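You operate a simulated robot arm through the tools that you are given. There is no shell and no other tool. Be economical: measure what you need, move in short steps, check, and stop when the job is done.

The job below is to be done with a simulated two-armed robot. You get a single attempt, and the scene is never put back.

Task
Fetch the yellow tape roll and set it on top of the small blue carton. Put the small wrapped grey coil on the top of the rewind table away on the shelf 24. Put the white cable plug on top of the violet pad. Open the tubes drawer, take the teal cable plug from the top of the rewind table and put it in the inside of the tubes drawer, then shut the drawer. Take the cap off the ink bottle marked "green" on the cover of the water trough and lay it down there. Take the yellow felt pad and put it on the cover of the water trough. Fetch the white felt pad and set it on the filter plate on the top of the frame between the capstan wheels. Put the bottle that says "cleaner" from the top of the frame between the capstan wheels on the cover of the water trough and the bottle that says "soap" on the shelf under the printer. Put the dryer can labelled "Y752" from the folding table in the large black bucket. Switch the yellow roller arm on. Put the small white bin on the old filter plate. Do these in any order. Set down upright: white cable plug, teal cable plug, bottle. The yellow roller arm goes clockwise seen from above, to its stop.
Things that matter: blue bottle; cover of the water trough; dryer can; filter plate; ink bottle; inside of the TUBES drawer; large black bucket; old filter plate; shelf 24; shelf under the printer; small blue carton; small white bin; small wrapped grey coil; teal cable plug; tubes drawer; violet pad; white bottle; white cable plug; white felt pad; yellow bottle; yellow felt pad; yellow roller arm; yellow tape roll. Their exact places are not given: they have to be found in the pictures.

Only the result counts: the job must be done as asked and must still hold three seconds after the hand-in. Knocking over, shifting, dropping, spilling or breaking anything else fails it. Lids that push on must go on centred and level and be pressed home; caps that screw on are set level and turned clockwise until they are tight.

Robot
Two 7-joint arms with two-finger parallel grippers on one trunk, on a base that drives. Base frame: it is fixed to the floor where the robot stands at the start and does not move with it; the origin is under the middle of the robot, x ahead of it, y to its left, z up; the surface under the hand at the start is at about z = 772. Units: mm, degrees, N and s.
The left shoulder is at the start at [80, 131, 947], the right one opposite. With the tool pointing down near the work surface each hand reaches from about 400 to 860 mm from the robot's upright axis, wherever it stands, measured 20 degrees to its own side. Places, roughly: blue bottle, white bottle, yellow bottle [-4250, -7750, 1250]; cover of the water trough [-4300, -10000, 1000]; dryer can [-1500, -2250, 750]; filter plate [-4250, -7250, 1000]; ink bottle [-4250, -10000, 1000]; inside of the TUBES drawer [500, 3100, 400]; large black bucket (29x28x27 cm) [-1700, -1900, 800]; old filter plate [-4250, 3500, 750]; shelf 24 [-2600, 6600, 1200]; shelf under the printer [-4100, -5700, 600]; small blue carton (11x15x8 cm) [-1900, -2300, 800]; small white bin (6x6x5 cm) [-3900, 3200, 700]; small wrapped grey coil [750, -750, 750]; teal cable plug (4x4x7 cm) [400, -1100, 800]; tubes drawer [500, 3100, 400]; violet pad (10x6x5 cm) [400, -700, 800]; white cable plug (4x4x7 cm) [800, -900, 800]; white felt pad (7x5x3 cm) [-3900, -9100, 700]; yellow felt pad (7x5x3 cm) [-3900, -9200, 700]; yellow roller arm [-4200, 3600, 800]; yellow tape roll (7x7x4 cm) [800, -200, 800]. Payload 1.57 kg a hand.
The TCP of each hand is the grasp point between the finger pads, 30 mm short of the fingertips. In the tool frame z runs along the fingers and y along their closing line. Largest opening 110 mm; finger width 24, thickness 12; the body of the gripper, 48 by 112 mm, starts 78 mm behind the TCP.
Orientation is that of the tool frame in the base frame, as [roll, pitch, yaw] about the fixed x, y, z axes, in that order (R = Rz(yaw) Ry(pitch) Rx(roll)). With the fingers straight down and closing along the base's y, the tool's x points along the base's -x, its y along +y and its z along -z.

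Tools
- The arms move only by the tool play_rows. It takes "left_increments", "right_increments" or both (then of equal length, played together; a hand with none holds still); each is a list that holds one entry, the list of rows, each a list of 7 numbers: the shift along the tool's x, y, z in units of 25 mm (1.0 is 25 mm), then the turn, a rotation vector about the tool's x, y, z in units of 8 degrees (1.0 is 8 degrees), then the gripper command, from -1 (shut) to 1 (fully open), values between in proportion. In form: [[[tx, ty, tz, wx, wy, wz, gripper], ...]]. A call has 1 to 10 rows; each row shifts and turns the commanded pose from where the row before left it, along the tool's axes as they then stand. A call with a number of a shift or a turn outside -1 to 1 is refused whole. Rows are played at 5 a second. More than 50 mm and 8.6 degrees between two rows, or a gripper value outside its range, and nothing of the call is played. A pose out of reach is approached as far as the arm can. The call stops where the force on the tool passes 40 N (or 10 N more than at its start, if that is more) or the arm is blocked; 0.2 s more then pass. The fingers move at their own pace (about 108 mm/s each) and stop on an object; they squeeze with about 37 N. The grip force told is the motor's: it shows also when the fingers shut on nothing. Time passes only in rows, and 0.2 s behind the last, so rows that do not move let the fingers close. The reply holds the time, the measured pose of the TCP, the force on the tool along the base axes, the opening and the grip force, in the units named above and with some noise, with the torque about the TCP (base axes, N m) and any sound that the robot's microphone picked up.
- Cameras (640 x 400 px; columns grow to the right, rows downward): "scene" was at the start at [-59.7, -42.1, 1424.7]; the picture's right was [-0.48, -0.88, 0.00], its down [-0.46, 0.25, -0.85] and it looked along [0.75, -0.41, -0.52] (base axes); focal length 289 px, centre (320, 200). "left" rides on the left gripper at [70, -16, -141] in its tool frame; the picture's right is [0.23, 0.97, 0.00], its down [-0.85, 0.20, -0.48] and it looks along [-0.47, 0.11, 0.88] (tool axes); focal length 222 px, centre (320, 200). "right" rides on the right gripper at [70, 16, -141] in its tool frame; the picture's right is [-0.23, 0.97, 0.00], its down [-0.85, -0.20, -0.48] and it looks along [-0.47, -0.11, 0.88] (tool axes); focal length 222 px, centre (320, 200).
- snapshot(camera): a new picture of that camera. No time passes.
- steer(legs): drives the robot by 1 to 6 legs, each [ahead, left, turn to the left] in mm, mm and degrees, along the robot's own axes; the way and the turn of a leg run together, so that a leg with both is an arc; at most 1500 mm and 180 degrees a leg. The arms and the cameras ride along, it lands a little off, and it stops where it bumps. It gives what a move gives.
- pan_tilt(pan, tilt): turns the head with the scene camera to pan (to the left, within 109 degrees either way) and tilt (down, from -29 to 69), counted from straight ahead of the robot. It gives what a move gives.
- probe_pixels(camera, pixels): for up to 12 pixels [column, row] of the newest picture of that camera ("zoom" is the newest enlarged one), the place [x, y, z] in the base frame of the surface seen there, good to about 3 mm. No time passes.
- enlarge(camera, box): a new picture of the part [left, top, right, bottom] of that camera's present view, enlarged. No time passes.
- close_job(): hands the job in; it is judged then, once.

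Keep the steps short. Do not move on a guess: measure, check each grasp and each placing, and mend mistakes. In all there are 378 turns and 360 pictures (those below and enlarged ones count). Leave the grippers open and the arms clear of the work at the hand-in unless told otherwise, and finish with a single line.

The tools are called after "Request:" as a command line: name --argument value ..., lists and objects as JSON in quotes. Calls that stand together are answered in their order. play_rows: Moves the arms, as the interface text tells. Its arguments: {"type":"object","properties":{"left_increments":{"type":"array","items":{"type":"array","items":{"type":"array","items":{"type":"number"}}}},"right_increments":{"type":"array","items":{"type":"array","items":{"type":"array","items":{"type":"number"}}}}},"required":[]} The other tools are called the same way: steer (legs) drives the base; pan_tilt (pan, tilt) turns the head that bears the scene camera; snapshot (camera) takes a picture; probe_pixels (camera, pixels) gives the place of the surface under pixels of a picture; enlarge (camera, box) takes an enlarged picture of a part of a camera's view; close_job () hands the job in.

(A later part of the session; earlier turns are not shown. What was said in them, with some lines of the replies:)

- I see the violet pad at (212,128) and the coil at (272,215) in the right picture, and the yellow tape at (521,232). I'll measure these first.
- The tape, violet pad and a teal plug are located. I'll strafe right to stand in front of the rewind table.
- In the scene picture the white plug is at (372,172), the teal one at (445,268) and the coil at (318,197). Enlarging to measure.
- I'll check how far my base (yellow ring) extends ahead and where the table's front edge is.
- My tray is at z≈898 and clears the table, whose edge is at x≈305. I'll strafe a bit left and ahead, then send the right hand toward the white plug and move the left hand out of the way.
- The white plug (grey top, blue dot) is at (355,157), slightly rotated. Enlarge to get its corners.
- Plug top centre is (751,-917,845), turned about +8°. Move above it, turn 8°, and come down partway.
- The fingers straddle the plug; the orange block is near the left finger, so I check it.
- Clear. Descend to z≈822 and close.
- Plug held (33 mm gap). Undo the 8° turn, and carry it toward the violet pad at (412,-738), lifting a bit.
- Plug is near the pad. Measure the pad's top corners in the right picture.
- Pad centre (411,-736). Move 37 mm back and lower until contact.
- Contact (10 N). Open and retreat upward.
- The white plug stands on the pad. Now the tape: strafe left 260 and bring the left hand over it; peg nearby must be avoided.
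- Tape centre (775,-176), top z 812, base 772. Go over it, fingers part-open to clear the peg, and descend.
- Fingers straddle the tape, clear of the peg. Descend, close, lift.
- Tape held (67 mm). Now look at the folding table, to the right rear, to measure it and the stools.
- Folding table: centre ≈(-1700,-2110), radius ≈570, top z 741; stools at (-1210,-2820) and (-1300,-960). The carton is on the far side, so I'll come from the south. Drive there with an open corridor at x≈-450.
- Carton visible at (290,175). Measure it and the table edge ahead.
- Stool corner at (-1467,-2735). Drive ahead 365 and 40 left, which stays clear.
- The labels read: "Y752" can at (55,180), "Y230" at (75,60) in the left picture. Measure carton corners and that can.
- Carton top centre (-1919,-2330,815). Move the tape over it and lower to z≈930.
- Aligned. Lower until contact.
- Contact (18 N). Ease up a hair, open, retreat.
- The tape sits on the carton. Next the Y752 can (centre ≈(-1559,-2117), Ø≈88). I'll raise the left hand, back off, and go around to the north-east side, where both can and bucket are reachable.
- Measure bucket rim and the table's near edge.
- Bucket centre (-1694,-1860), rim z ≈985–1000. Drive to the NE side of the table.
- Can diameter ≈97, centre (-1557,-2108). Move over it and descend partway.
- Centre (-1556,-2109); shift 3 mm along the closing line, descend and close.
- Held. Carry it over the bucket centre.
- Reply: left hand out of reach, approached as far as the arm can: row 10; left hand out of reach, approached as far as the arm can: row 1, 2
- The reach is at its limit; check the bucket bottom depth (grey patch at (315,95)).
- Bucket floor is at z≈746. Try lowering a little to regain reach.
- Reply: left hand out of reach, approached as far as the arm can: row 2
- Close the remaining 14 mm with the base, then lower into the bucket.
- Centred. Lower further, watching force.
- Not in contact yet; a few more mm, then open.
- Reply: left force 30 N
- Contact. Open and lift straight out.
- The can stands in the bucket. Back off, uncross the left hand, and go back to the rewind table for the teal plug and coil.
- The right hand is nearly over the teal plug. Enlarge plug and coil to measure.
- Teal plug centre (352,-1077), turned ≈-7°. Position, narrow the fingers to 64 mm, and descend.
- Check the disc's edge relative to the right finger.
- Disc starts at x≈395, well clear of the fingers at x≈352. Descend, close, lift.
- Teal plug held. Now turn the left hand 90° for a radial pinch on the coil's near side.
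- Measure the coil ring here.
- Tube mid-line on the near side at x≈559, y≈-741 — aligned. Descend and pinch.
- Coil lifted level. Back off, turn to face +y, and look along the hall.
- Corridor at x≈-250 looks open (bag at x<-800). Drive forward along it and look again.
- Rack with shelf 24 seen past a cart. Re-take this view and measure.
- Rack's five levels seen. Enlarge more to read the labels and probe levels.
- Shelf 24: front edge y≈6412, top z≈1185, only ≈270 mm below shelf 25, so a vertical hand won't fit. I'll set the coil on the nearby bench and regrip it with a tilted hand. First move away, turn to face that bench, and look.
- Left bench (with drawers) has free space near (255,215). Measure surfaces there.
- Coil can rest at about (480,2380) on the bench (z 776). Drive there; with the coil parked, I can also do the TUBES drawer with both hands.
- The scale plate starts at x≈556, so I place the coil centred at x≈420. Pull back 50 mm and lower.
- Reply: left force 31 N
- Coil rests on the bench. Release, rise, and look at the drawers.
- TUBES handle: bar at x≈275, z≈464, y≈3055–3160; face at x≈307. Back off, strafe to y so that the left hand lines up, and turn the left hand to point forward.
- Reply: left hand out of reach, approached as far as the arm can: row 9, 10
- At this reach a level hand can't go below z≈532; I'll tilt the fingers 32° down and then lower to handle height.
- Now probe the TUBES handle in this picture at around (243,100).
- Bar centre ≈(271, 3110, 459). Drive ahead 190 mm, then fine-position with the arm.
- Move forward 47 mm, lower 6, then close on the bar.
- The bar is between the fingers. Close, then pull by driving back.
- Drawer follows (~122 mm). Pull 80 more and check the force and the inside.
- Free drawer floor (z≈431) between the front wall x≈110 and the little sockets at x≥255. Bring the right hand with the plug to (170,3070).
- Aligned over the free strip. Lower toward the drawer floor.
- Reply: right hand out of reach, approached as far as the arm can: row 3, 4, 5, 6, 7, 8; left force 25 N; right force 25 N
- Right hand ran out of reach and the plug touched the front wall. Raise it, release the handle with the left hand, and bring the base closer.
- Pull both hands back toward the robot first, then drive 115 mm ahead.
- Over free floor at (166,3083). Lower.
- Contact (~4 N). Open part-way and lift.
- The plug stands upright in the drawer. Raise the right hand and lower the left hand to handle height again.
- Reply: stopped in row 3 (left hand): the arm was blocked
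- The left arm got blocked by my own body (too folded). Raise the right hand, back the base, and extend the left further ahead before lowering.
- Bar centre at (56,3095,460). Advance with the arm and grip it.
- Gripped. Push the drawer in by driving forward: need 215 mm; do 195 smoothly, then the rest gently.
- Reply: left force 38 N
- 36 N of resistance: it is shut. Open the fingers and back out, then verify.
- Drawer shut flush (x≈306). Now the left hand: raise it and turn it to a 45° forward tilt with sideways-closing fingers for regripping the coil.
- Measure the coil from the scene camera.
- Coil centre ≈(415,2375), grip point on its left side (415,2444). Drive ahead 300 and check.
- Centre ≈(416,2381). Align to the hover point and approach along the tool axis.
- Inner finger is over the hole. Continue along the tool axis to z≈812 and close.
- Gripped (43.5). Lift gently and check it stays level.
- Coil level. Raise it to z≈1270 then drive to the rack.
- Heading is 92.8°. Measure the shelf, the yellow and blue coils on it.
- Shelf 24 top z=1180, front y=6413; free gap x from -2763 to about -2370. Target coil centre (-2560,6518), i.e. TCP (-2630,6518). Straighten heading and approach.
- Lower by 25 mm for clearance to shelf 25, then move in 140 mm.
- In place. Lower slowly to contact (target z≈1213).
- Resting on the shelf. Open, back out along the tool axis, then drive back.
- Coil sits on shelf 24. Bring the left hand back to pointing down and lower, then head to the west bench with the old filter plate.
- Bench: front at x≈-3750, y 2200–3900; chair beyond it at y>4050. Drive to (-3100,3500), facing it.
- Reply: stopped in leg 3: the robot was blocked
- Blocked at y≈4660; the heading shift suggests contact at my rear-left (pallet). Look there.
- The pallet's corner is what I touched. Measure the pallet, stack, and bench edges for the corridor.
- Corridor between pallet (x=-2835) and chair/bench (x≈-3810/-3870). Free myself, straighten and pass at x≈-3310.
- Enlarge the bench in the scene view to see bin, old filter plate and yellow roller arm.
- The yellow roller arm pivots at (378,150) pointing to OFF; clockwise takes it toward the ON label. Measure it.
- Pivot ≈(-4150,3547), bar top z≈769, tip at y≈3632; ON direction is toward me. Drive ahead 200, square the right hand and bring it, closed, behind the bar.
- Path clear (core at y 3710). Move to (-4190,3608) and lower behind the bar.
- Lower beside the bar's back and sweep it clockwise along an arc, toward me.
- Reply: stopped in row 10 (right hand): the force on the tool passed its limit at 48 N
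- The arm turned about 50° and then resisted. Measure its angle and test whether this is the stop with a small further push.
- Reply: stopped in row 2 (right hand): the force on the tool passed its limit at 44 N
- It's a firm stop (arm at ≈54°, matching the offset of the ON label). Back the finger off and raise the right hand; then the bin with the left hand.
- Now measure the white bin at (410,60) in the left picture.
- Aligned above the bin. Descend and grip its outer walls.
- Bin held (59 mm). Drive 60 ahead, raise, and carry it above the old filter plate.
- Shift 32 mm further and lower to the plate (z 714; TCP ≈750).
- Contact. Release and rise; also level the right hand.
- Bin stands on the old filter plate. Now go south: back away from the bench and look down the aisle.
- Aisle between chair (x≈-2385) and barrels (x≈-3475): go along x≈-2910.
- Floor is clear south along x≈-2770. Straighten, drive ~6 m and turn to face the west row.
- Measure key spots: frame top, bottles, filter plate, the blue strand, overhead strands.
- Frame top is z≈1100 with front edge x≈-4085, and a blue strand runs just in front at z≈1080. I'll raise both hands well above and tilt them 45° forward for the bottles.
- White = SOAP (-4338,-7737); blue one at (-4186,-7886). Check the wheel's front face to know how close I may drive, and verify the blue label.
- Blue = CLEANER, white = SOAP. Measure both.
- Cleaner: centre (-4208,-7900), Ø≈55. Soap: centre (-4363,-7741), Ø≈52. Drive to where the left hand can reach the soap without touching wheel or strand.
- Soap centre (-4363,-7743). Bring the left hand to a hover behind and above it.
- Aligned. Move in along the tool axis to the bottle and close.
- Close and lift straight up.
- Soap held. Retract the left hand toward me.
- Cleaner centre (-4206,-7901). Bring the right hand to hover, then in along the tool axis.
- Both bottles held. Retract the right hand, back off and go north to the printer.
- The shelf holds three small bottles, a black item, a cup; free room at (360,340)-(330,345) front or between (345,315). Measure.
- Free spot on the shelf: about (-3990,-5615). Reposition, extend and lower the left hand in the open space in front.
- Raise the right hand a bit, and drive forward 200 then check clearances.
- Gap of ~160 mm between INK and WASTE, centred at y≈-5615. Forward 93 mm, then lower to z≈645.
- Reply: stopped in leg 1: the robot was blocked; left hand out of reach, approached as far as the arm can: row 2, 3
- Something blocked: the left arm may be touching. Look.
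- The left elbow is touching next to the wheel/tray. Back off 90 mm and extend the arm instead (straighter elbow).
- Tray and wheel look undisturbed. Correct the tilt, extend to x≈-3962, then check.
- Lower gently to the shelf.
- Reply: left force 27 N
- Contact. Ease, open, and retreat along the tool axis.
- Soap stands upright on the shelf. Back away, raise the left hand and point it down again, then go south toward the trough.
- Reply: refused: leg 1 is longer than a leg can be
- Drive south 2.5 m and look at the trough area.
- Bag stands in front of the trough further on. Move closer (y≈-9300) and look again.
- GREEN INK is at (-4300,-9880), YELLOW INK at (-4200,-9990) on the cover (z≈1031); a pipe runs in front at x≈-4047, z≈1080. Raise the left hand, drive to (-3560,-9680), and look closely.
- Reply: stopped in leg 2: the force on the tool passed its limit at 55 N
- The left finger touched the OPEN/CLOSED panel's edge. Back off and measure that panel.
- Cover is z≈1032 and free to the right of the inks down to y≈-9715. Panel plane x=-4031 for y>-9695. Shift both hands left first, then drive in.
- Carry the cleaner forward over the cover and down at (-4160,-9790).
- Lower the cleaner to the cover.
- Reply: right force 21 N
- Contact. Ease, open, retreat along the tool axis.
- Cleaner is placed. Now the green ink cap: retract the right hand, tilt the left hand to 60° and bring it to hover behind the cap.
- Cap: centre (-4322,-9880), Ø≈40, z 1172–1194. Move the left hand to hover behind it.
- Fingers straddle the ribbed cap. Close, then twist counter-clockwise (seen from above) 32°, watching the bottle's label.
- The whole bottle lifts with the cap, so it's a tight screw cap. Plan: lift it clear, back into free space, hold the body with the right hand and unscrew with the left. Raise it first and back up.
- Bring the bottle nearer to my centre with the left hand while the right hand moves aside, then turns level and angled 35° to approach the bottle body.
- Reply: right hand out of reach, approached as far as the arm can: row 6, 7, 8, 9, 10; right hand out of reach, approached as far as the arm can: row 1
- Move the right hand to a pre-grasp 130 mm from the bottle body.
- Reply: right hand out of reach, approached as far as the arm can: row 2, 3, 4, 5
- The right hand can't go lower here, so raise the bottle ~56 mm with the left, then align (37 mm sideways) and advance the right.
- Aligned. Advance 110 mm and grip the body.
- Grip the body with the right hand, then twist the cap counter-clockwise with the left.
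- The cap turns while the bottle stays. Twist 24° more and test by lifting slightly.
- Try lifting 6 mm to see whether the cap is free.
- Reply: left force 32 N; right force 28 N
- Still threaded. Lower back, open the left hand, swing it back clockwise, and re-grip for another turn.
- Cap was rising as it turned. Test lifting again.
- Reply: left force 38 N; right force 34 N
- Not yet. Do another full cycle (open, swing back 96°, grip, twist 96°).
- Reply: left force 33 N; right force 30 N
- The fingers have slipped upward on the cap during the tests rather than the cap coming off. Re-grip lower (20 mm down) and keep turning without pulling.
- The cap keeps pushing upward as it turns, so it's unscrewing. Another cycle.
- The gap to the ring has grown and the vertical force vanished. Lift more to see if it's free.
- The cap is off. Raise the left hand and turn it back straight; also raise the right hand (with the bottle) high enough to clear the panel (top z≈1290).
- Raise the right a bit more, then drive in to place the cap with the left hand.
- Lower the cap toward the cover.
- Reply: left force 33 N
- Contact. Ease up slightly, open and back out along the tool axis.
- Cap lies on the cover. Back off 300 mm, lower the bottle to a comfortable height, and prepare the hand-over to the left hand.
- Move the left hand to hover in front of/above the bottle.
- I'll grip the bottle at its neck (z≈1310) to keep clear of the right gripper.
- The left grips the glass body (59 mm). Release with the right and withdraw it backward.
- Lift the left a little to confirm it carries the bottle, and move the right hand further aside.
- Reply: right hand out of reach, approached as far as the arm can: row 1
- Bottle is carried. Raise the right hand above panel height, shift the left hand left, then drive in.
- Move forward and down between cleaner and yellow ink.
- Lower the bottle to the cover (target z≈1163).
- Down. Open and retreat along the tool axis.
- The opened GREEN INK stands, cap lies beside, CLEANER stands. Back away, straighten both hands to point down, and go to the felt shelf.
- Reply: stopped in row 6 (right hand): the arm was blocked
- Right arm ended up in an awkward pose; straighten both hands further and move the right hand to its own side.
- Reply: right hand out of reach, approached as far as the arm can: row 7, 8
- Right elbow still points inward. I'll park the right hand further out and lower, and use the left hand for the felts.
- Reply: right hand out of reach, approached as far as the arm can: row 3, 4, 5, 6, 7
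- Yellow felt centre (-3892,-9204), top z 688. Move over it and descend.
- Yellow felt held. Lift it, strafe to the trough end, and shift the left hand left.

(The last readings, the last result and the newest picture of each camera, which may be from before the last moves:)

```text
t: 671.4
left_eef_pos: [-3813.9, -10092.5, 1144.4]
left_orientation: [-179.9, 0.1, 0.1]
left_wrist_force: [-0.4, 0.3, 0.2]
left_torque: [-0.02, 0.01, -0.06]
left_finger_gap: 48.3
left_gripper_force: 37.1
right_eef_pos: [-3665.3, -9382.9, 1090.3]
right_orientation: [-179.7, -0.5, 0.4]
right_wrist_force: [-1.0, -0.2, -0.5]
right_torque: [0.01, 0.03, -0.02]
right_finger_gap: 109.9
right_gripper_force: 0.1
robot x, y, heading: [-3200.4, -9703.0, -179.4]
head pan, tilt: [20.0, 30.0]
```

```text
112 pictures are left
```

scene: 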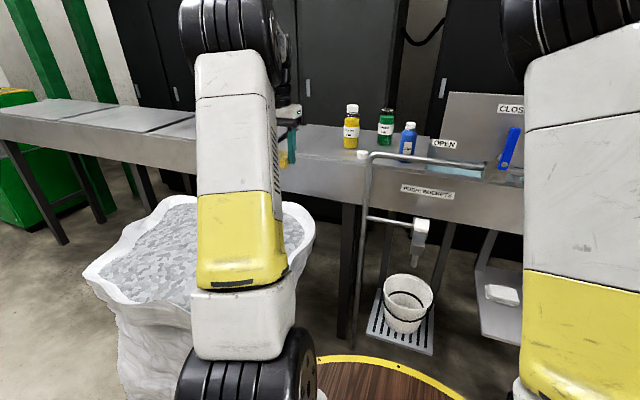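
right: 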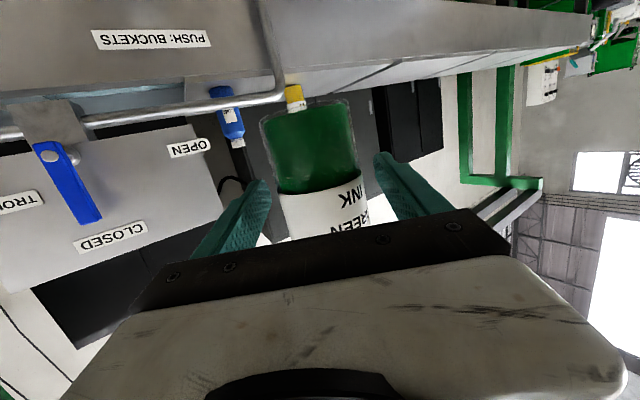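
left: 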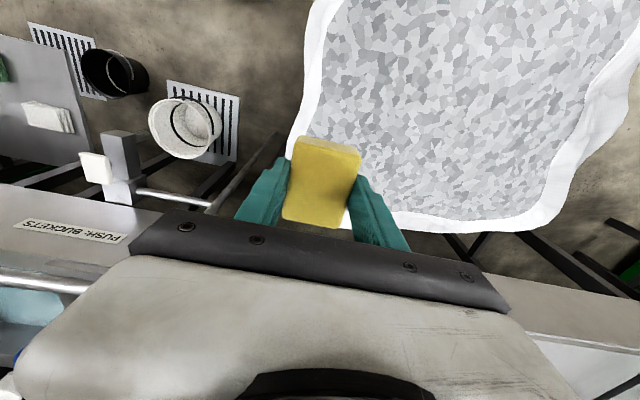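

Pull the right hand back 100 mm for panel clearance, then drive forward 335.

Request:
play_rows --right_increments '[[[1, 0, 0, 0, 0, 0, 1], [1, 0, 0, 0, 0, 0, 1], [1, 0, -0.5, 0, 0, 0, 1], [1, 0, -0.5, 0, 0, 0, 1]]]'

Request:
steer --legs '[[330, 0, -0.4]]'

Request:
snapshot --camera "scene"

Request:
snapshot --camera "left"

```text
t: 672.4
left_eef_pos: [-3813.4, -10091.8, 1145.1]
left_orientation: [-179.9, 0.1, 0.1]
left_wrist_force: [-0.3, -0.2, 0.6]
left_torque: [0.01, -0.03, -0.02]
left_finger_gap: 48.5
left_gripper_force: 36.9
right_eef_pos: [-3566.5, -9383.1, 1114.1]
right_orientation: [-179.8, -0.5, 0.4]
right_wrist_force: [0.3, -0.4, -1.1]
right_torque: [0.03, -0.03, 0.0]
right_finger_gap: 109.8
right_gripper_force: 0.1
robot x, y, heading: [-3202.4, -9700.3, -179.6]
head pan, tilt: [20.0, 30.0]
```

```text
t: 674.6
left_eef_pos: [-4151.0, -10087.7, 1144.6]
left_orientation: [-179.8, 0.1, -0.6]
left_wrist_force: [0.9, 0.5, -0.7]
left_torque: [0.0, -0.01, 0.0]
left_finger_gap: 48.5
left_gripper_force: 36.6
right_eef_pos: [-3897.1, -9378.8, 1113.7]
right_orientation: [-179.7, -0.4, -0.2]
right_wrist_force: [0.4, 0.2, 0.5]
right_torque: [-0.02, 0.01, 0.04]
right_finger_gap: 110.0
right_gripper_force: 0.1
robot x, y, heading: [-3539.4, -9703.7, 179.9]
head pan, tilt: [20.0, 30.0]
```

```text
111 pictures are left
```

scene: 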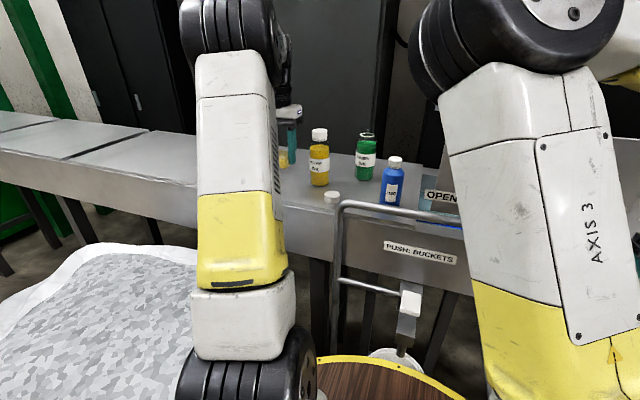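

```text
110 pictures are left
```

left: 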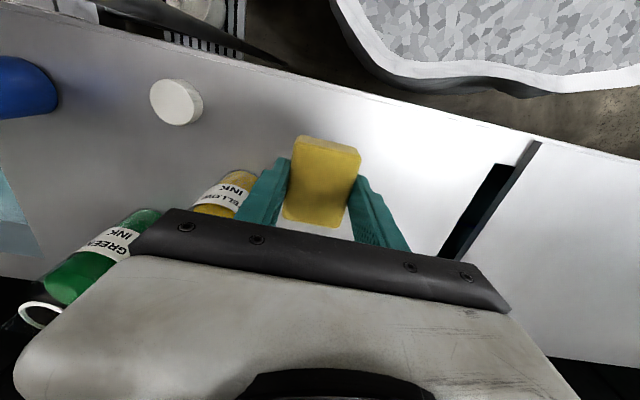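

Above free cover. Lower until contact (≈1069).

Request:
play_rows --left_increments '[[[0, 0, 1, 0, 0, 0, -1], [0, 0, 1, 0, 0, 0, -1], [0, 0, 0.85, 0, 0, 0, -1], [0, 0, 0.1, 0, 0, 0, -1], [0, 0, 0.1, 0, 0, 0, -1]]]'

Request:
play_rows --left_increments '[[[0, 0, 0.06, 0, 0, 0, -1], [0, 0, 0.04, 0, 0, 0, -1]]]'

```text
t: 675.8
left_eef_pos: [-4150.6, -10086.3, 1068.3]
left_orientation: [-179.9, 0.2, -0.5]
left_wrist_force: [0.1, 1.0, -0.4]
left_torque: [0.03, -0.01, -0.01]
left_finger_gap: 48.3
left_gripper_force: 37.3
right_eef_pos: [-3898.2, -9379.2, 1113.9]
right_orientation: [-179.8, -0.4, -0.2]
right_wrist_force: [-0.5, -0.6, -0.8]
right_torque: [0.01, 0.03, -0.01]
right_finger_gap: 109.6
right_gripper_force: 0.1
robot x, y, heading: [-3536.3, -9704.5, 180.3]
head pan, tilt: [20.0, 30.0]
```

```text
t: 676.4
left_eef_pos: [-4150.3, -10086.9, 1067.0]
left_orientation: [-179.9, 0.2, -0.5]
left_wrist_force: [1.9, 1.3, 15.3]
left_torque: [-0.01, -0.21, -0.01]
left_finger_gap: 48.6
left_gripper_force: 37.4
right_eef_pos: [-3895.2, -9378.4, 1114.5]
right_orientation: [-179.7, -0.3, -0.3]
right_wrist_force: [0.8, 0.9, 0.5]
right_torque: [-0.01, -0.02, -0.05]
right_finger_gap: 109.9
right_gripper_force: 0.0
robot x, y, heading: [-3532.3, -9700.6, 179.9]
head pan, tilt: [20.0, 30.0]
```

Contact. Open, rise, and back away.

Request:
play_rows --left_increments '[[[0, 0, 0, 0, 0, 0, 0.3], [0, 0, 0, 0, 0, 0, 0.35], [0, 0, -1, 0, 0, 0, 0.35], [0, 0, -1, 0, 0, 0, 0.35], [0, 0, -1, 0, 0, 0, 0.45], [0, 0, -1, 0, 0, 0, 0.45]]]'

Request:
snapshot --camera "left"

Request:
steer --legs '[[-330, 0, 0]]'

Request:
play_rows --left_increments '[[[0, -1, 0, 0, 0, 0, 0.45], [0, -1, 0, 0, 0, 0, 0.45], [0, -1, 0, 0, 0, 0, 0.45], [0, -1, 0, 0, 0, 0, 0.45], [0, -1, 0, 0, 0, 0, 0.45], [0, -1, 0, 0, 0, 0, 0.45], [0, -1, 0, 0, 0, 0, 0.45], [0, -1, 0, 0, 0, 0, 0.45], [0, -1, 0, 0, 0, 0, 0.45], [0, -1, 0, 0, 0, 0, 0.45]]]'

Request:
steer --legs '[[0, -660, 0]]'

Request:
snapshot --camera "left"

```text
t: 677.8
left_eef_pos: [-4149.8, -10086.5, 1168.2]
left_orientation: [-180.0, 0.2, -0.4]
left_wrist_force: [0.1, 0.3, 0.8]
left_torque: [0.0, 0.01, -0.01]
left_finger_gap: 79.6
left_gripper_force: 0.0
right_eef_pos: [-3896.7, -9380.4, 1114.7]
right_orientation: [-179.8, -0.5, -0.2]
right_wrist_force: [-0.2, -0.4, 0.6]
right_torque: [-0.02, 0.0, 0.0]
right_finger_gap: 109.8
right_gripper_force: 0.1
robot x, y, heading: [-3539.7, -9701.8, 179.8]
head pan, tilt: [20.0, 30.0]
```

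```text
109 pictures are left
```

left: 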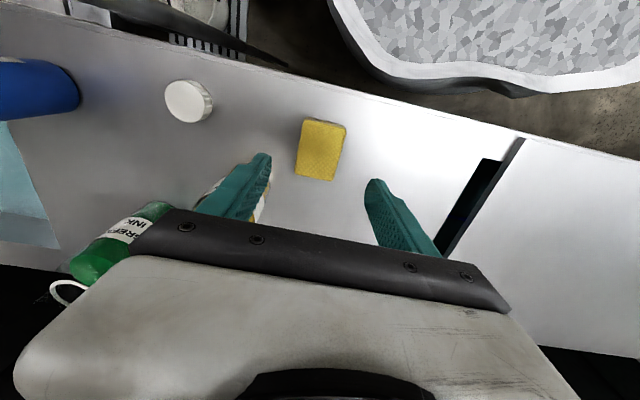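

```text
t: 679.9
left_eef_pos: [-3819.7, -10085.4, 1167.1]
left_orientation: [-179.9, 0.1, -0.7]
left_wrist_force: [0.5, 0.7, 0.6]
left_torque: [0.0, -0.06, 0.0]
left_finger_gap: 79.9
left_gripper_force: 0.0
right_eef_pos: [-3565.0, -9380.1, 1114.6]
right_orientation: [-179.7, -0.5, -0.4]
right_wrist_force: [0.6, 0.3, -0.3]
right_torque: [-0.02, -0.03, 0.0]
right_finger_gap: 110.0
right_gripper_force: 0.0
robot x, y, heading: [-3209.0, -9702.9, 180.0]
head pan, tilt: [20.0, 30.0]
```

```text
t: 682.1
left_eef_pos: [-3816.8, -9836.8, 1169.3]
left_orientation: [-179.9, 0.1, -0.6]
left_wrist_force: [0.1, -0.5, 0.7]
left_torque: [0.03, -0.01, 0.0]
left_finger_gap: 79.7
left_gripper_force: 0.1
right_eef_pos: [-3564.8, -9379.7, 1114.3]
right_orientation: [-179.7, -0.4, -0.4]
right_wrist_force: [0.1, -0.1, 0.1]
right_torque: [0.01, 0.03, 0.01]
right_finger_gap: 110.1
right_gripper_force: 0.0
robot x, y, heading: [-3209.8, -9705.5, 179.4]
head pan, tilt: [20.0, 30.0]
```

```text
t: 685.8
left_eef_pos: [-3814.6, -9170.6, 1168.5]
left_orientation: [-179.9, 0.2, -1.2]
left_wrist_force: [0.0, 0.2, -0.8]
left_torque: [0.0, 0.06, 0.0]
left_finger_gap: 79.9
left_gripper_force: 0.0
right_eef_pos: [-3559.0, -8714.6, 1115.3]
right_orientation: [-179.7, -0.5, -0.8]
right_wrist_force: [0.1, 0.7, 0.8]
right_torque: [0.01, 0.02, 0.03]
right_finger_gap: 109.8
right_gripper_force: 0.1
robot x, y, heading: [-3202.7, -9041.1, 179.3]
head pan, tilt: [20.0, 30.0]
```

```text
108 pictures are left
```

left: 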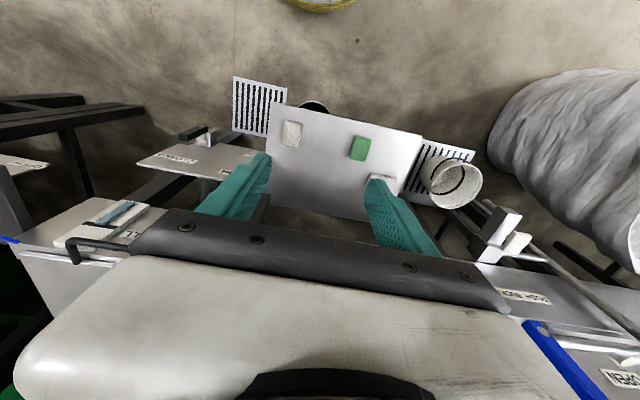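

Yellow felt is placed. Now the white felt at (-3893,-9109): move over and descend.

Request:
play_rows --left_increments '[[[-0.8, -0.6, 0, 0, 0, 0, 0.45], [-0.8, -0.6, 0, 0, 0, 0, 0.45], [-0.8, -0.6, 0, 0, 0, 0, 0.45], [-0.77, -0.6, 0, 0, 0, -0.15, 0.45], [0, 0, 1, 0, 0, 0, 0.45], [0, 0, 1, 0, 0, 0, 0.45], [0, 0, 1, 0, 0, 0, 0.45], [0, 0, 1, 0, 0, 0, 0.45], [0, 0, 1, 0, 0, 0, 0.45], [0, 0, 1, 0, 0, 0, 0.45]]]'

Request:
play_rows --left_increments '[[[0, 0, 1, 0, 0, 0, 0.45], [0, 0, 1, 0, 0, 0, 0.45], [0, 0, 1, 0, 0, 0, 0.45], [0, 0, 1, 0, 0, 0, 0.45], [0, 0, 1, 0, 0, 0, 0.45], [0, 0, 1, 0, 0, 0, 0.45], [0, 0, 1, 0, 0, 0, 0.45], [0, 0, 1, 0, 0, 0, 0.45], [0, 0, 1, 0, 0, 0, 0.45]]]'

Request:
snapshot --camera "left"

```text
t: 688.0
left_eef_pos: [-3892.1, -9107.4, 1018.7]
left_orientation: [-179.9, 0.0, 0.3]
left_wrist_force: [0.8, 0.0, -0.2]
left_torque: [-0.04, 0.01, -0.03]
left_finger_gap: 79.9
left_gripper_force: 0.1
right_eef_pos: [-3559.2, -8714.8, 1114.4]
right_orientation: [-179.7, -0.4, -0.8]
right_wrist_force: [0.0, 0.0, 0.0]
right_torque: [-0.02, 0.01, -0.01]
right_finger_gap: 110.1
right_gripper_force: 0.1
robot x, y, heading: [-3200.9, -9038.9, 179.4]
head pan, tilt: [20.0, 30.0]
```

```text
t: 690.0
left_eef_pos: [-3892.6, -9107.3, 794.7]
left_orientation: [-180.0, 0.2, 0.1]
left_wrist_force: [-0.1, 0.1, -0.1]
left_torque: [-0.03, -0.01, -0.03]
left_finger_gap: 79.7
left_gripper_force: 0.1
right_eef_pos: [-3559.7, -8714.2, 1114.2]
right_orientation: [-179.7, -0.4, -0.8]
right_wrist_force: [0.3, -0.1, 0.2]
right_torque: [0.01, 0.02, -0.02]
right_finger_gap: 109.8
right_gripper_force: 0.0
robot x, y, heading: [-3202.0, -9040.1, 179.5]
head pan, tilt: [20.0, 30.0]
```

```text
107 pictures are left
```

left: 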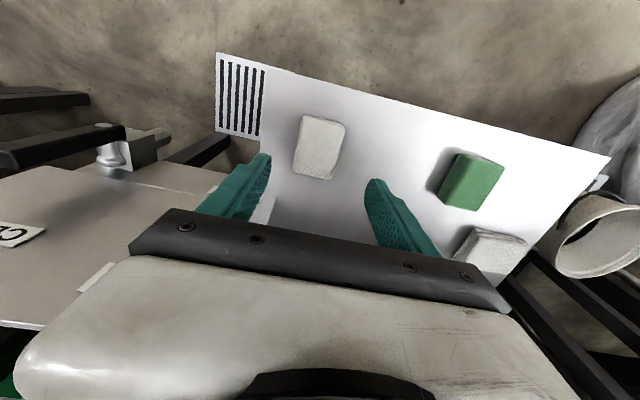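

Request:
probe_pixels --camera "left" --pixels '[[320, 147], [297, 145], [343, 150], [318, 178], [322, 118], [215, 185]]'

Request:
play_rows --left_increments '[[[0, 0, 1, 0, 0, 0, 0.45], [0, 0, 1, 0, 0, 0, 0.45], [0, 0, 1, 0, 0, 0, 0.45], [0, 0, 0.95, 0, 0, 0, 0.45], [0, 0, 0, 0, 0, 0, -1], [0, 0, 0, 0, 0, 0, -1], [0, 0, 0, 0, 0, 0, -1]]]'

Request:
play_rows --left_increments '[[[0, 0, -1, 0, 0, 0, -1], [0, 0, -1, 0, 0, 0, -1], [0, 0, -1, 0, 0, 0, -1], [0, 0, -1, 0, 0, 0, -1], [0, 0, -1, 0, 0, 0, -1], [0, 0, -1, 0, 0, 0, -1], [0, 0, -1, 0, 0, 0, -1], [0, 0, -1, 0, 0, 0, -1], [0, 0, -1, 0, 0, 0, -1], [0, 0, -1, 0, 0, 0, -1]]]'

Request:
play_rows --left_increments '[[[0, 0, -1, 0, 0, 0, -1], [0, 0, -1, 0, 0, 0, -1], [0, 0, -1, 0, 0, 0, -1], [0, 0, -1, 0, 0, 0, -1], [0.5, 0, -1, 0, 0, 0, -1], [0.5, 0, -1, 0, 0, 0, -1], [0.5, 0, -1, 0, 0, 0, -1], [0.5, 0, -1, 0, 0, 0, -1], [0.5, 0, -1, 0, 0, 0, -1], [0.5, 0, -1, 0, 0, 0, -1]]]'

Request:
snapshot --camera "left"

```text
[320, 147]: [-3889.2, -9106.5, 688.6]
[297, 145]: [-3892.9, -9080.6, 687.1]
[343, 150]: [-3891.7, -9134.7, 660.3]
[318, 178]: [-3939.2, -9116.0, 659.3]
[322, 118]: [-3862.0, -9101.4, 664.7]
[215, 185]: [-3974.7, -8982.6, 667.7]
```

```text
t: 691.6
left_eef_pos: [-3893.0, -9107.4, 694.2]
left_orientation: [-179.8, 0.1, 0.2]
left_wrist_force: [0.1, 0.1, 0.2]
left_torque: [-0.03, 0.01, 0.0]
left_finger_gap: 48.4
left_gripper_force: 36.6
right_eef_pos: [-3558.5, -8714.1, 1113.3]
right_orientation: [-179.7, -0.5, -0.7]
right_wrist_force: [-0.4, 0.1, -0.1]
right_torque: [-0.02, 0.02, 0.0]
right_finger_gap: 110.0
right_gripper_force: 0.2
robot x, y, heading: [-3197.9, -9037.7, 179.4]
head pan, tilt: [20.0, 30.0]
```

```text
t: 693.8
left_eef_pos: [-3893.3, -9106.4, 948.4]
left_orientation: [-179.9, 0.0, 0.1]
left_wrist_force: [0.7, 0.6, -1.1]
left_torque: [0.02, 0.0, 0.02]
left_finger_gap: 48.3
left_gripper_force: 37.4
right_eef_pos: [-3557.7, -8714.1, 1113.9]
right_orientation: [-179.8, -0.5, -0.8]
right_wrist_force: [0.1, 0.0, 1.2]
right_torque: [0.02, -0.03, 0.02]
right_finger_gap: 109.9
right_gripper_force: 0.2
robot x, y, heading: [-3202.6, -9041.7, 179.5]
head pan, tilt: [20.0, 30.0]
```

```text
t: 696.0
left_eef_pos: [-3816.0, -9106.1, 1195.2]
left_orientation: [-180.0, 0.0, 0.1]
left_wrist_force: [-0.3, -0.1, -0.4]
left_torque: [-0.04, 0.0, -0.05]
left_finger_gap: 48.4
left_gripper_force: 36.7
right_eef_pos: [-3559.2, -8713.9, 1113.3]
right_orientation: [-179.6, -0.4, -0.8]
right_wrist_force: [-0.5, 0.4, 0.1]
right_torque: [0.0, -0.04, -0.01]
right_finger_gap: 110.1
right_gripper_force: 0.0
robot x, y, heading: [-3200.4, -9040.6, 179.7]
head pan, tilt: [20.0, 30.0]
```

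```text
106 pictures are left
```

left: 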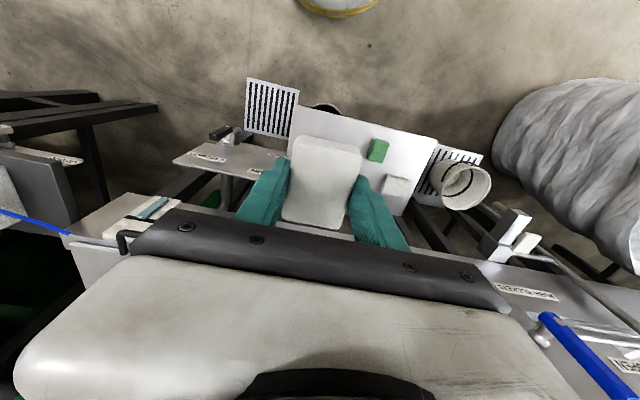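

White felt held. Raise both hands and go to the filter plate (y≈-7235).

Request:
play_rows --left_increments '[[[0, 0, -1, 0, 0, 0, -1], [0, 0, -1, 0, 0, 0, -1], [0, 0, 0, 0, 0, 0, -1], [0, 0, 0, 0, 0, 0, -1], [0, 0, 0, 0, 0, 0, -1], [0, 0, 0, 0, 0, 0, -1], [0, 0, 0, 0, 0, 0, -1], [0, 0, 0, 0, 0, 0, -1]]]' --right_increments '[[[0, 0, -1, 0, 0, 0, 1], [0, 0, -1, 0, 0, 0, 1], [0, 0, -1, 0, 0, 0, 1], [0, 0, -1, 0, 0, 0, 1], [0, 0, -1, 0, 0, 0, 1], [0, 0, -1, 0, 0, 0, 1], [0, 0, -1, 0, 0, 0, 1], [0, 0, -1, 0, 0, 0, 1]]]'

Request:
steer --legs '[[0, -1500, 0], [0, -370, 0]]'

Request:
pan_tilt --pan 0 --tilt 20

Request:
snapshot --camera "scene"

```text
t: 697.8
left_eef_pos: [-3816.9, -9107.6, 1245.0]
left_orientation: [-180.0, 0.1, 0.1]
left_wrist_force: [-0.2, 0.3, -0.7]
left_torque: [0.0, 0.01, 0.02]
left_finger_gap: 48.4
left_gripper_force: 37.3
right_eef_pos: [-3560.9, -8716.4, 1314.6]
right_orientation: [-179.7, -0.5, -0.7]
right_wrist_force: [0.0, -0.7, -0.2]
right_torque: [0.0, 0.03, 0.01]
right_finger_gap: 110.0
right_gripper_force: 0.2
robot x, y, heading: [-3204.1, -9040.4, 179.3]
head pan, tilt: [20.0, 30.0]
```

```text
t: 707.2
left_eef_pos: [-3789.7, -7227.7, 1244.8]
left_orientation: [180.0, 0.0, -0.2]
left_wrist_force: [0.9, 0.1, 0.7]
left_torque: [-0.01, 0.0, -0.02]
left_finger_gap: 48.5
left_gripper_force: 36.7
right_eef_pos: [-3531.7, -6837.2, 1314.0]
right_orientation: [-179.7, -0.6, -1.1]
right_wrist_force: [0.3, -0.9, 0.9]
right_torque: [0.03, -0.02, 0.01]
right_finger_gap: 109.9
right_gripper_force: 0.1
robot x, y, heading: [-3171.3, -7166.5, 179.0]
head pan, tilt: [20.0, 30.0]
```

```text
t: 708.1
left_eef_pos: [-3790.9, -7227.4, 1244.5]
left_orientation: [-179.9, 0.1, -0.2]
left_wrist_force: [0.7, -0.1, -0.8]
left_torque: [-0.02, 0.01, -0.01]
left_finger_gap: 48.4
left_gripper_force: 37.4
right_eef_pos: [-3533.6, -6838.0, 1314.9]
right_orientation: [-179.7, -0.5, -1.1]
right_wrist_force: [-0.2, -0.1, 0.7]
right_torque: [0.01, 0.03, 0.0]
right_finger_gap: 109.7
right_gripper_force: 0.0
robot x, y, heading: [-3172.7, -7168.4, 179.4]
head pan, tilt: [0.0, 20.0]
```

```text
105 pictures are left
```

scene: 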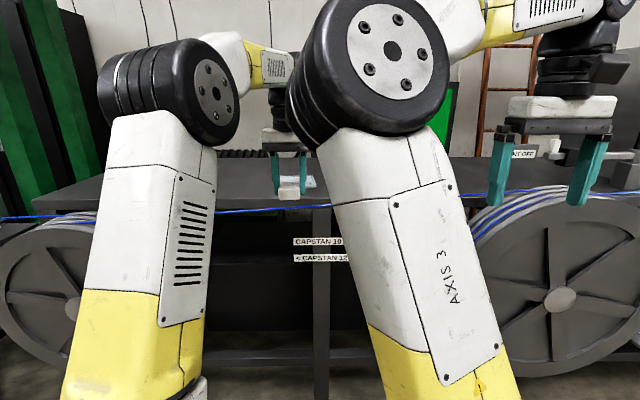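

Retract the right hand a bit (green box ahead) and drive forward 463.

Request:
play_rows --right_increments '[[[0.5, -1, -0.5, 0, 0, 0, 1], [0.5, -1, -0.5, 0, 0, 0, 1], [0.5, -1, 0, 0, 0, 0, 1]]]'

Request:
steer --legs '[[420, 0, 0.5]]'

Request:
snapshot --camera "left"

Request:
snapshot --camera "scene"

```text
t: 708.9
left_eef_pos: [-3791.6, -7226.7, 1244.8]
left_orientation: [-179.9, 0.0, -0.2]
left_wrist_force: [0.1, -0.5, -0.2]
left_torque: [0.01, 0.01, 0.01]
left_finger_gap: 48.3
left_gripper_force: 36.9
right_eef_pos: [-3494.0, -6764.8, 1340.0]
right_orientation: [-179.6, -0.6, -1.1]
right_wrist_force: [-0.3, 0.3, -0.4]
right_torque: [0.02, 0.0, -0.02]
right_finger_gap: 110.1
right_gripper_force: 0.1
robot x, y, heading: [-3179.0, -7163.1, 179.2]
head pan, tilt: [0.0, 20.0]
```

```text
t: 711.5
left_eef_pos: [-4217.1, -7217.5, 1245.6]
left_orientation: [-180.0, 0.1, -0.4]
left_wrist_force: [-0.1, 0.3, 0.4]
left_torque: [0.03, 0.02, 0.03]
left_finger_gap: 48.4
left_gripper_force: 37.0
right_eef_pos: [-3919.1, -6755.8, 1339.3]
right_orientation: [-179.7, -0.4, -1.2]
right_wrist_force: [0.0, -0.5, 0.8]
right_torque: [0.02, -0.03, -0.01]
right_finger_gap: 110.0
right_gripper_force: 0.0
robot x, y, heading: [-3602.2, -7154.8, 178.8]
head pan, tilt: [0.0, 20.0]
```

```text
104 pictures are left
```

left: 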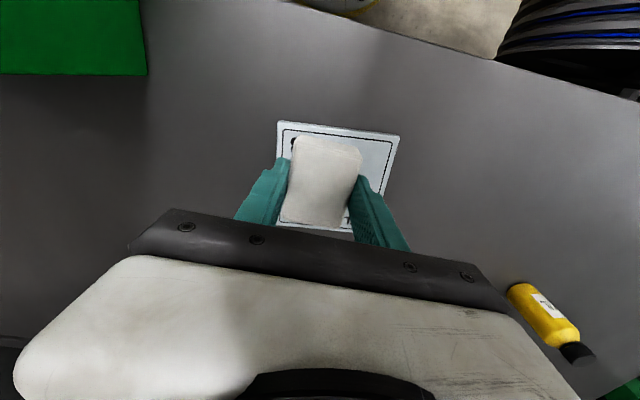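

```text
103 pictures are left
```

scene: 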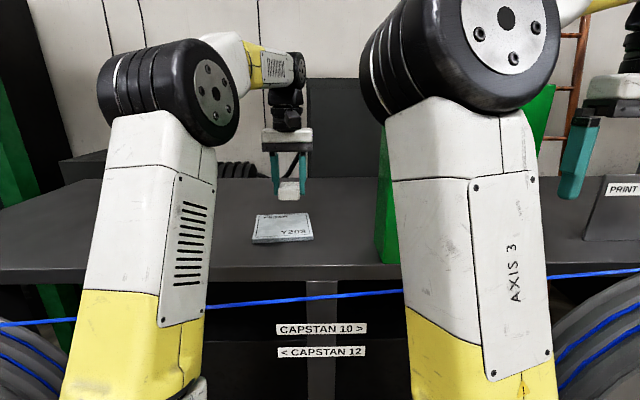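

Measure the plate's corners from here.

Request:
probe_pixels --camera "left" --pixels '[[284, 126], [394, 138], [280, 158], [378, 190], [372, 160], [284, 140], [330, 128]]'

Request:
probe_pixels --camera "scene" --pixels '[[258, 216], [305, 213], [254, 240], [312, 236], [284, 225]]'

```text
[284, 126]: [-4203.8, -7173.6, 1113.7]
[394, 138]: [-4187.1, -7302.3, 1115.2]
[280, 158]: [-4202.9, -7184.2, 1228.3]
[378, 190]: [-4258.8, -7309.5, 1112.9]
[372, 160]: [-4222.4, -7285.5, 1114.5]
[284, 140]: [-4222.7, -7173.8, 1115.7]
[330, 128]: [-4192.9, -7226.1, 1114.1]
```

```text
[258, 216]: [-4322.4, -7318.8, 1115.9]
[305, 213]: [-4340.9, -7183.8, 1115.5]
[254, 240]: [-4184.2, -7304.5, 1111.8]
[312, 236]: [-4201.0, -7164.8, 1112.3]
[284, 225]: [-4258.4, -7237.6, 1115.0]
```

Plate centre (-4262,-7243), top 1115. Move over and lower.

Request:
play_rows --left_increments '[[[-0.9, 0.5, 0, 0, 0, 0, -1], [-0.9, 0.5, 0, 0, 0, 0, -1], [0, 0, 1, 0, 0, 0, -1], [0, 0, 1, 0, 0, 0, -1], [0, 0, 1, 0, 0, 0, -1], [0, 0, 0.6, 0, 0, 0, -1], [0, 0, 0.1, 0, 0, 0, -1]]]'

Request:
snapshot --camera "left"

Request:
play_rows --left_increments '[[[0, 0, 0.08, 0, 0, 0, -1], [0, 0, 0.06, 0, 0, 0, -1]]]'

```text
t: 713.1
left_eef_pos: [-4261.9, -7242.0, 1153.7]
left_orientation: [-179.9, 0.0, -0.5]
left_wrist_force: [0.1, -0.7, -0.2]
left_torque: [-0.02, -0.02, -0.02]
left_finger_gap: 48.2
left_gripper_force: 37.2
right_eef_pos: [-3918.5, -6754.8, 1339.0]
right_orientation: [-179.7, -0.5, -1.3]
right_wrist_force: [-0.6, -0.4, -0.4]
right_torque: [0.01, -0.04, -0.02]
right_finger_gap: 109.9
right_gripper_force: 0.1
robot x, y, heading: [-3602.6, -7161.4, 179.0]
head pan, tilt: [0.0, 20.0]
```

```text
102 pictures are left
```

left: 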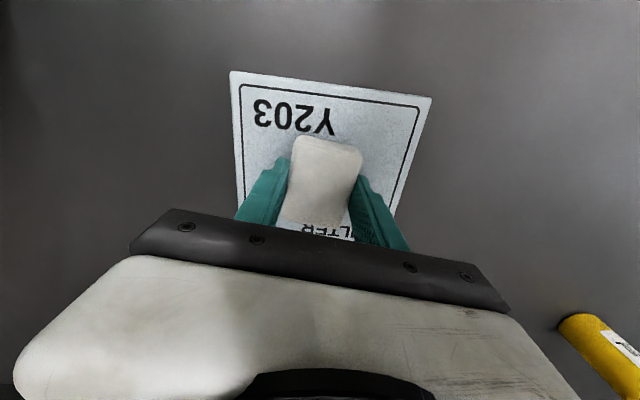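

```text
t: 713.7
left_eef_pos: [-4262.1, -7243.5, 1148.7]
left_orientation: [-180.0, 0.1, -0.3]
left_wrist_force: [-0.4, 0.1, -0.5]
left_torque: [0.0, 0.01, 0.02]
left_finger_gap: 48.5
left_gripper_force: 36.8
right_eef_pos: [-3918.9, -6755.1, 1339.1]
right_orientation: [-179.6, -0.5, -1.3]
right_wrist_force: [-0.1, -0.6, -0.1]
right_torque: [-0.04, -0.03, 0.0]
right_finger_gap: 109.9
right_gripper_force: 0.1
robot x, y, heading: [-3604.5, -7158.8, 178.9]
head pan, tilt: [0.0, 20.0]
```

Request:
play_rows --left_increments '[[[0, 0, 0.05, 0, 0, 0, -1], [0, 0, 0.05, 0, 0, 0, -1]]]'

```text
t: 714.3
left_eef_pos: [-4262.6, -7242.8, 1147.8]
left_orientation: [-179.9, 0.2, -0.4]
left_wrist_force: [-0.9, -0.1, 6.7]
left_torque: [-0.05, -0.04, 0.0]
left_finger_gap: 48.3
left_gripper_force: 37.4
right_eef_pos: [-3918.5, -6755.6, 1337.5]
right_orientation: [-179.7, -0.4, -1.3]
right_wrist_force: [-0.2, 0.5, 0.4]
right_torque: [0.01, -0.02, -0.01]
right_finger_gap: 109.9
right_gripper_force: 0.0
robot x, y, heading: [-3605.2, -7160.0, 179.3]
head pan, tilt: [0.0, 20.0]
```

Contact. Release, rise, and back away; then a final check picture.

Request:
play_rows --left_increments '[[[0, 0, 0, 0, 0, 0, 0.3], [0, 0, 0, 0, 0, 0, 0.4], [0, 0, -1, 0, 0, 0, 0.4], [0, 0, -1, 0, 0, 0, 0.4], [0, 0, -1, 0, 0, 0, 1], [0, 0, -1, 0, 0, 0, 1], [0, 0, -1, 0, 0, 0, 1]]]'

Request:
snapshot --camera "left"

Request:
steer --legs '[[-450, 0, 0]]'

Request:
snapshot --camera "scene"

```text
t: 715.9
left_eef_pos: [-4264.3, -7243.3, 1273.0]
left_orientation: [-179.8, 0.0, -0.4]
left_wrist_force: [0.0, -0.1, 0.4]
left_torque: [-0.02, 0.0, -0.03]
left_finger_gap: 110.1
left_gripper_force: 0.1
right_eef_pos: [-3918.4, -6755.6, 1338.9]
right_orientation: [-179.6, -0.5, -1.3]
right_wrist_force: [0.3, -0.4, -0.1]
right_torque: [0.02, 0.03, 0.01]
right_finger_gap: 110.2
right_gripper_force: 0.0
robot x, y, heading: [-3600.9, -7157.9, 178.7]
head pan, tilt: [0.0, 20.0]
```

```text
101 pictures are left
```

left: 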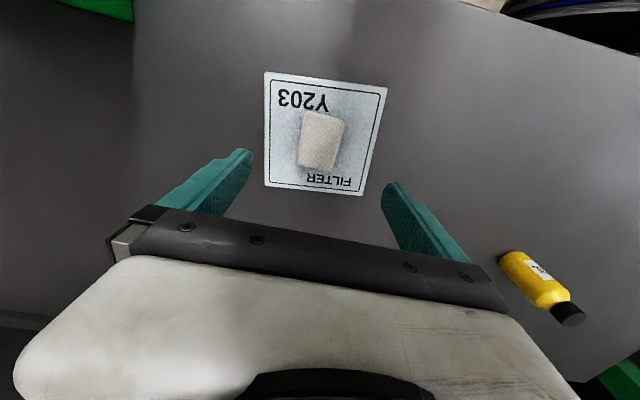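

```text
t: 718.6
left_eef_pos: [-3813.3, -7252.7, 1273.2]
left_orientation: [-180.0, 0.1, -0.4]
left_wrist_force: [-0.2, -0.2, 0.9]
left_torque: [-0.01, 0.0, 0.01]
left_finger_gap: 110.3
left_gripper_force: 0.0
right_eef_pos: [-3467.3, -6763.2, 1337.5]
right_orientation: [-179.7, -0.5, -1.4]
right_wrist_force: [0.1, 0.4, -0.2]
right_torque: [-0.02, -0.03, 0.0]
right_finger_gap: 110.0
right_gripper_force: 0.1
robot x, y, heading: [-3151.7, -7161.5, 178.9]
head pan, tilt: [0.0, 20.0]
```

```text
100 pictures are left
```

scene: 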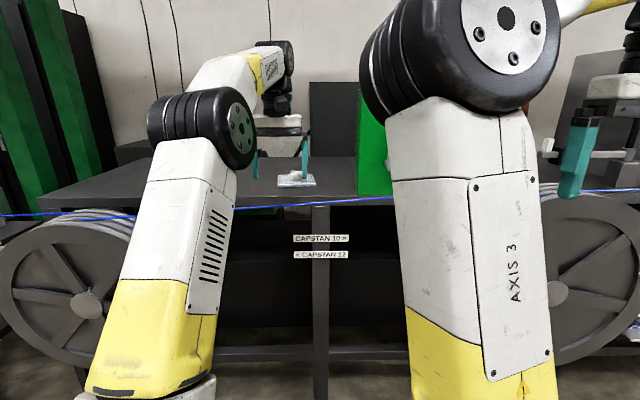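

Every item is placed and checked, the grippers are open and the arms are clear. Handing in.

Request:
close_job

```text
The job is handed in.
```

I did every item in the task and handed the job in; each placement looked right in its last picture. On the way my base touched a pallet, one finger touched the OPEN/CLOSED panel on the trough, and my left elbow caught beside the wheel and tray near the printer; none of these looked moved afterwards.
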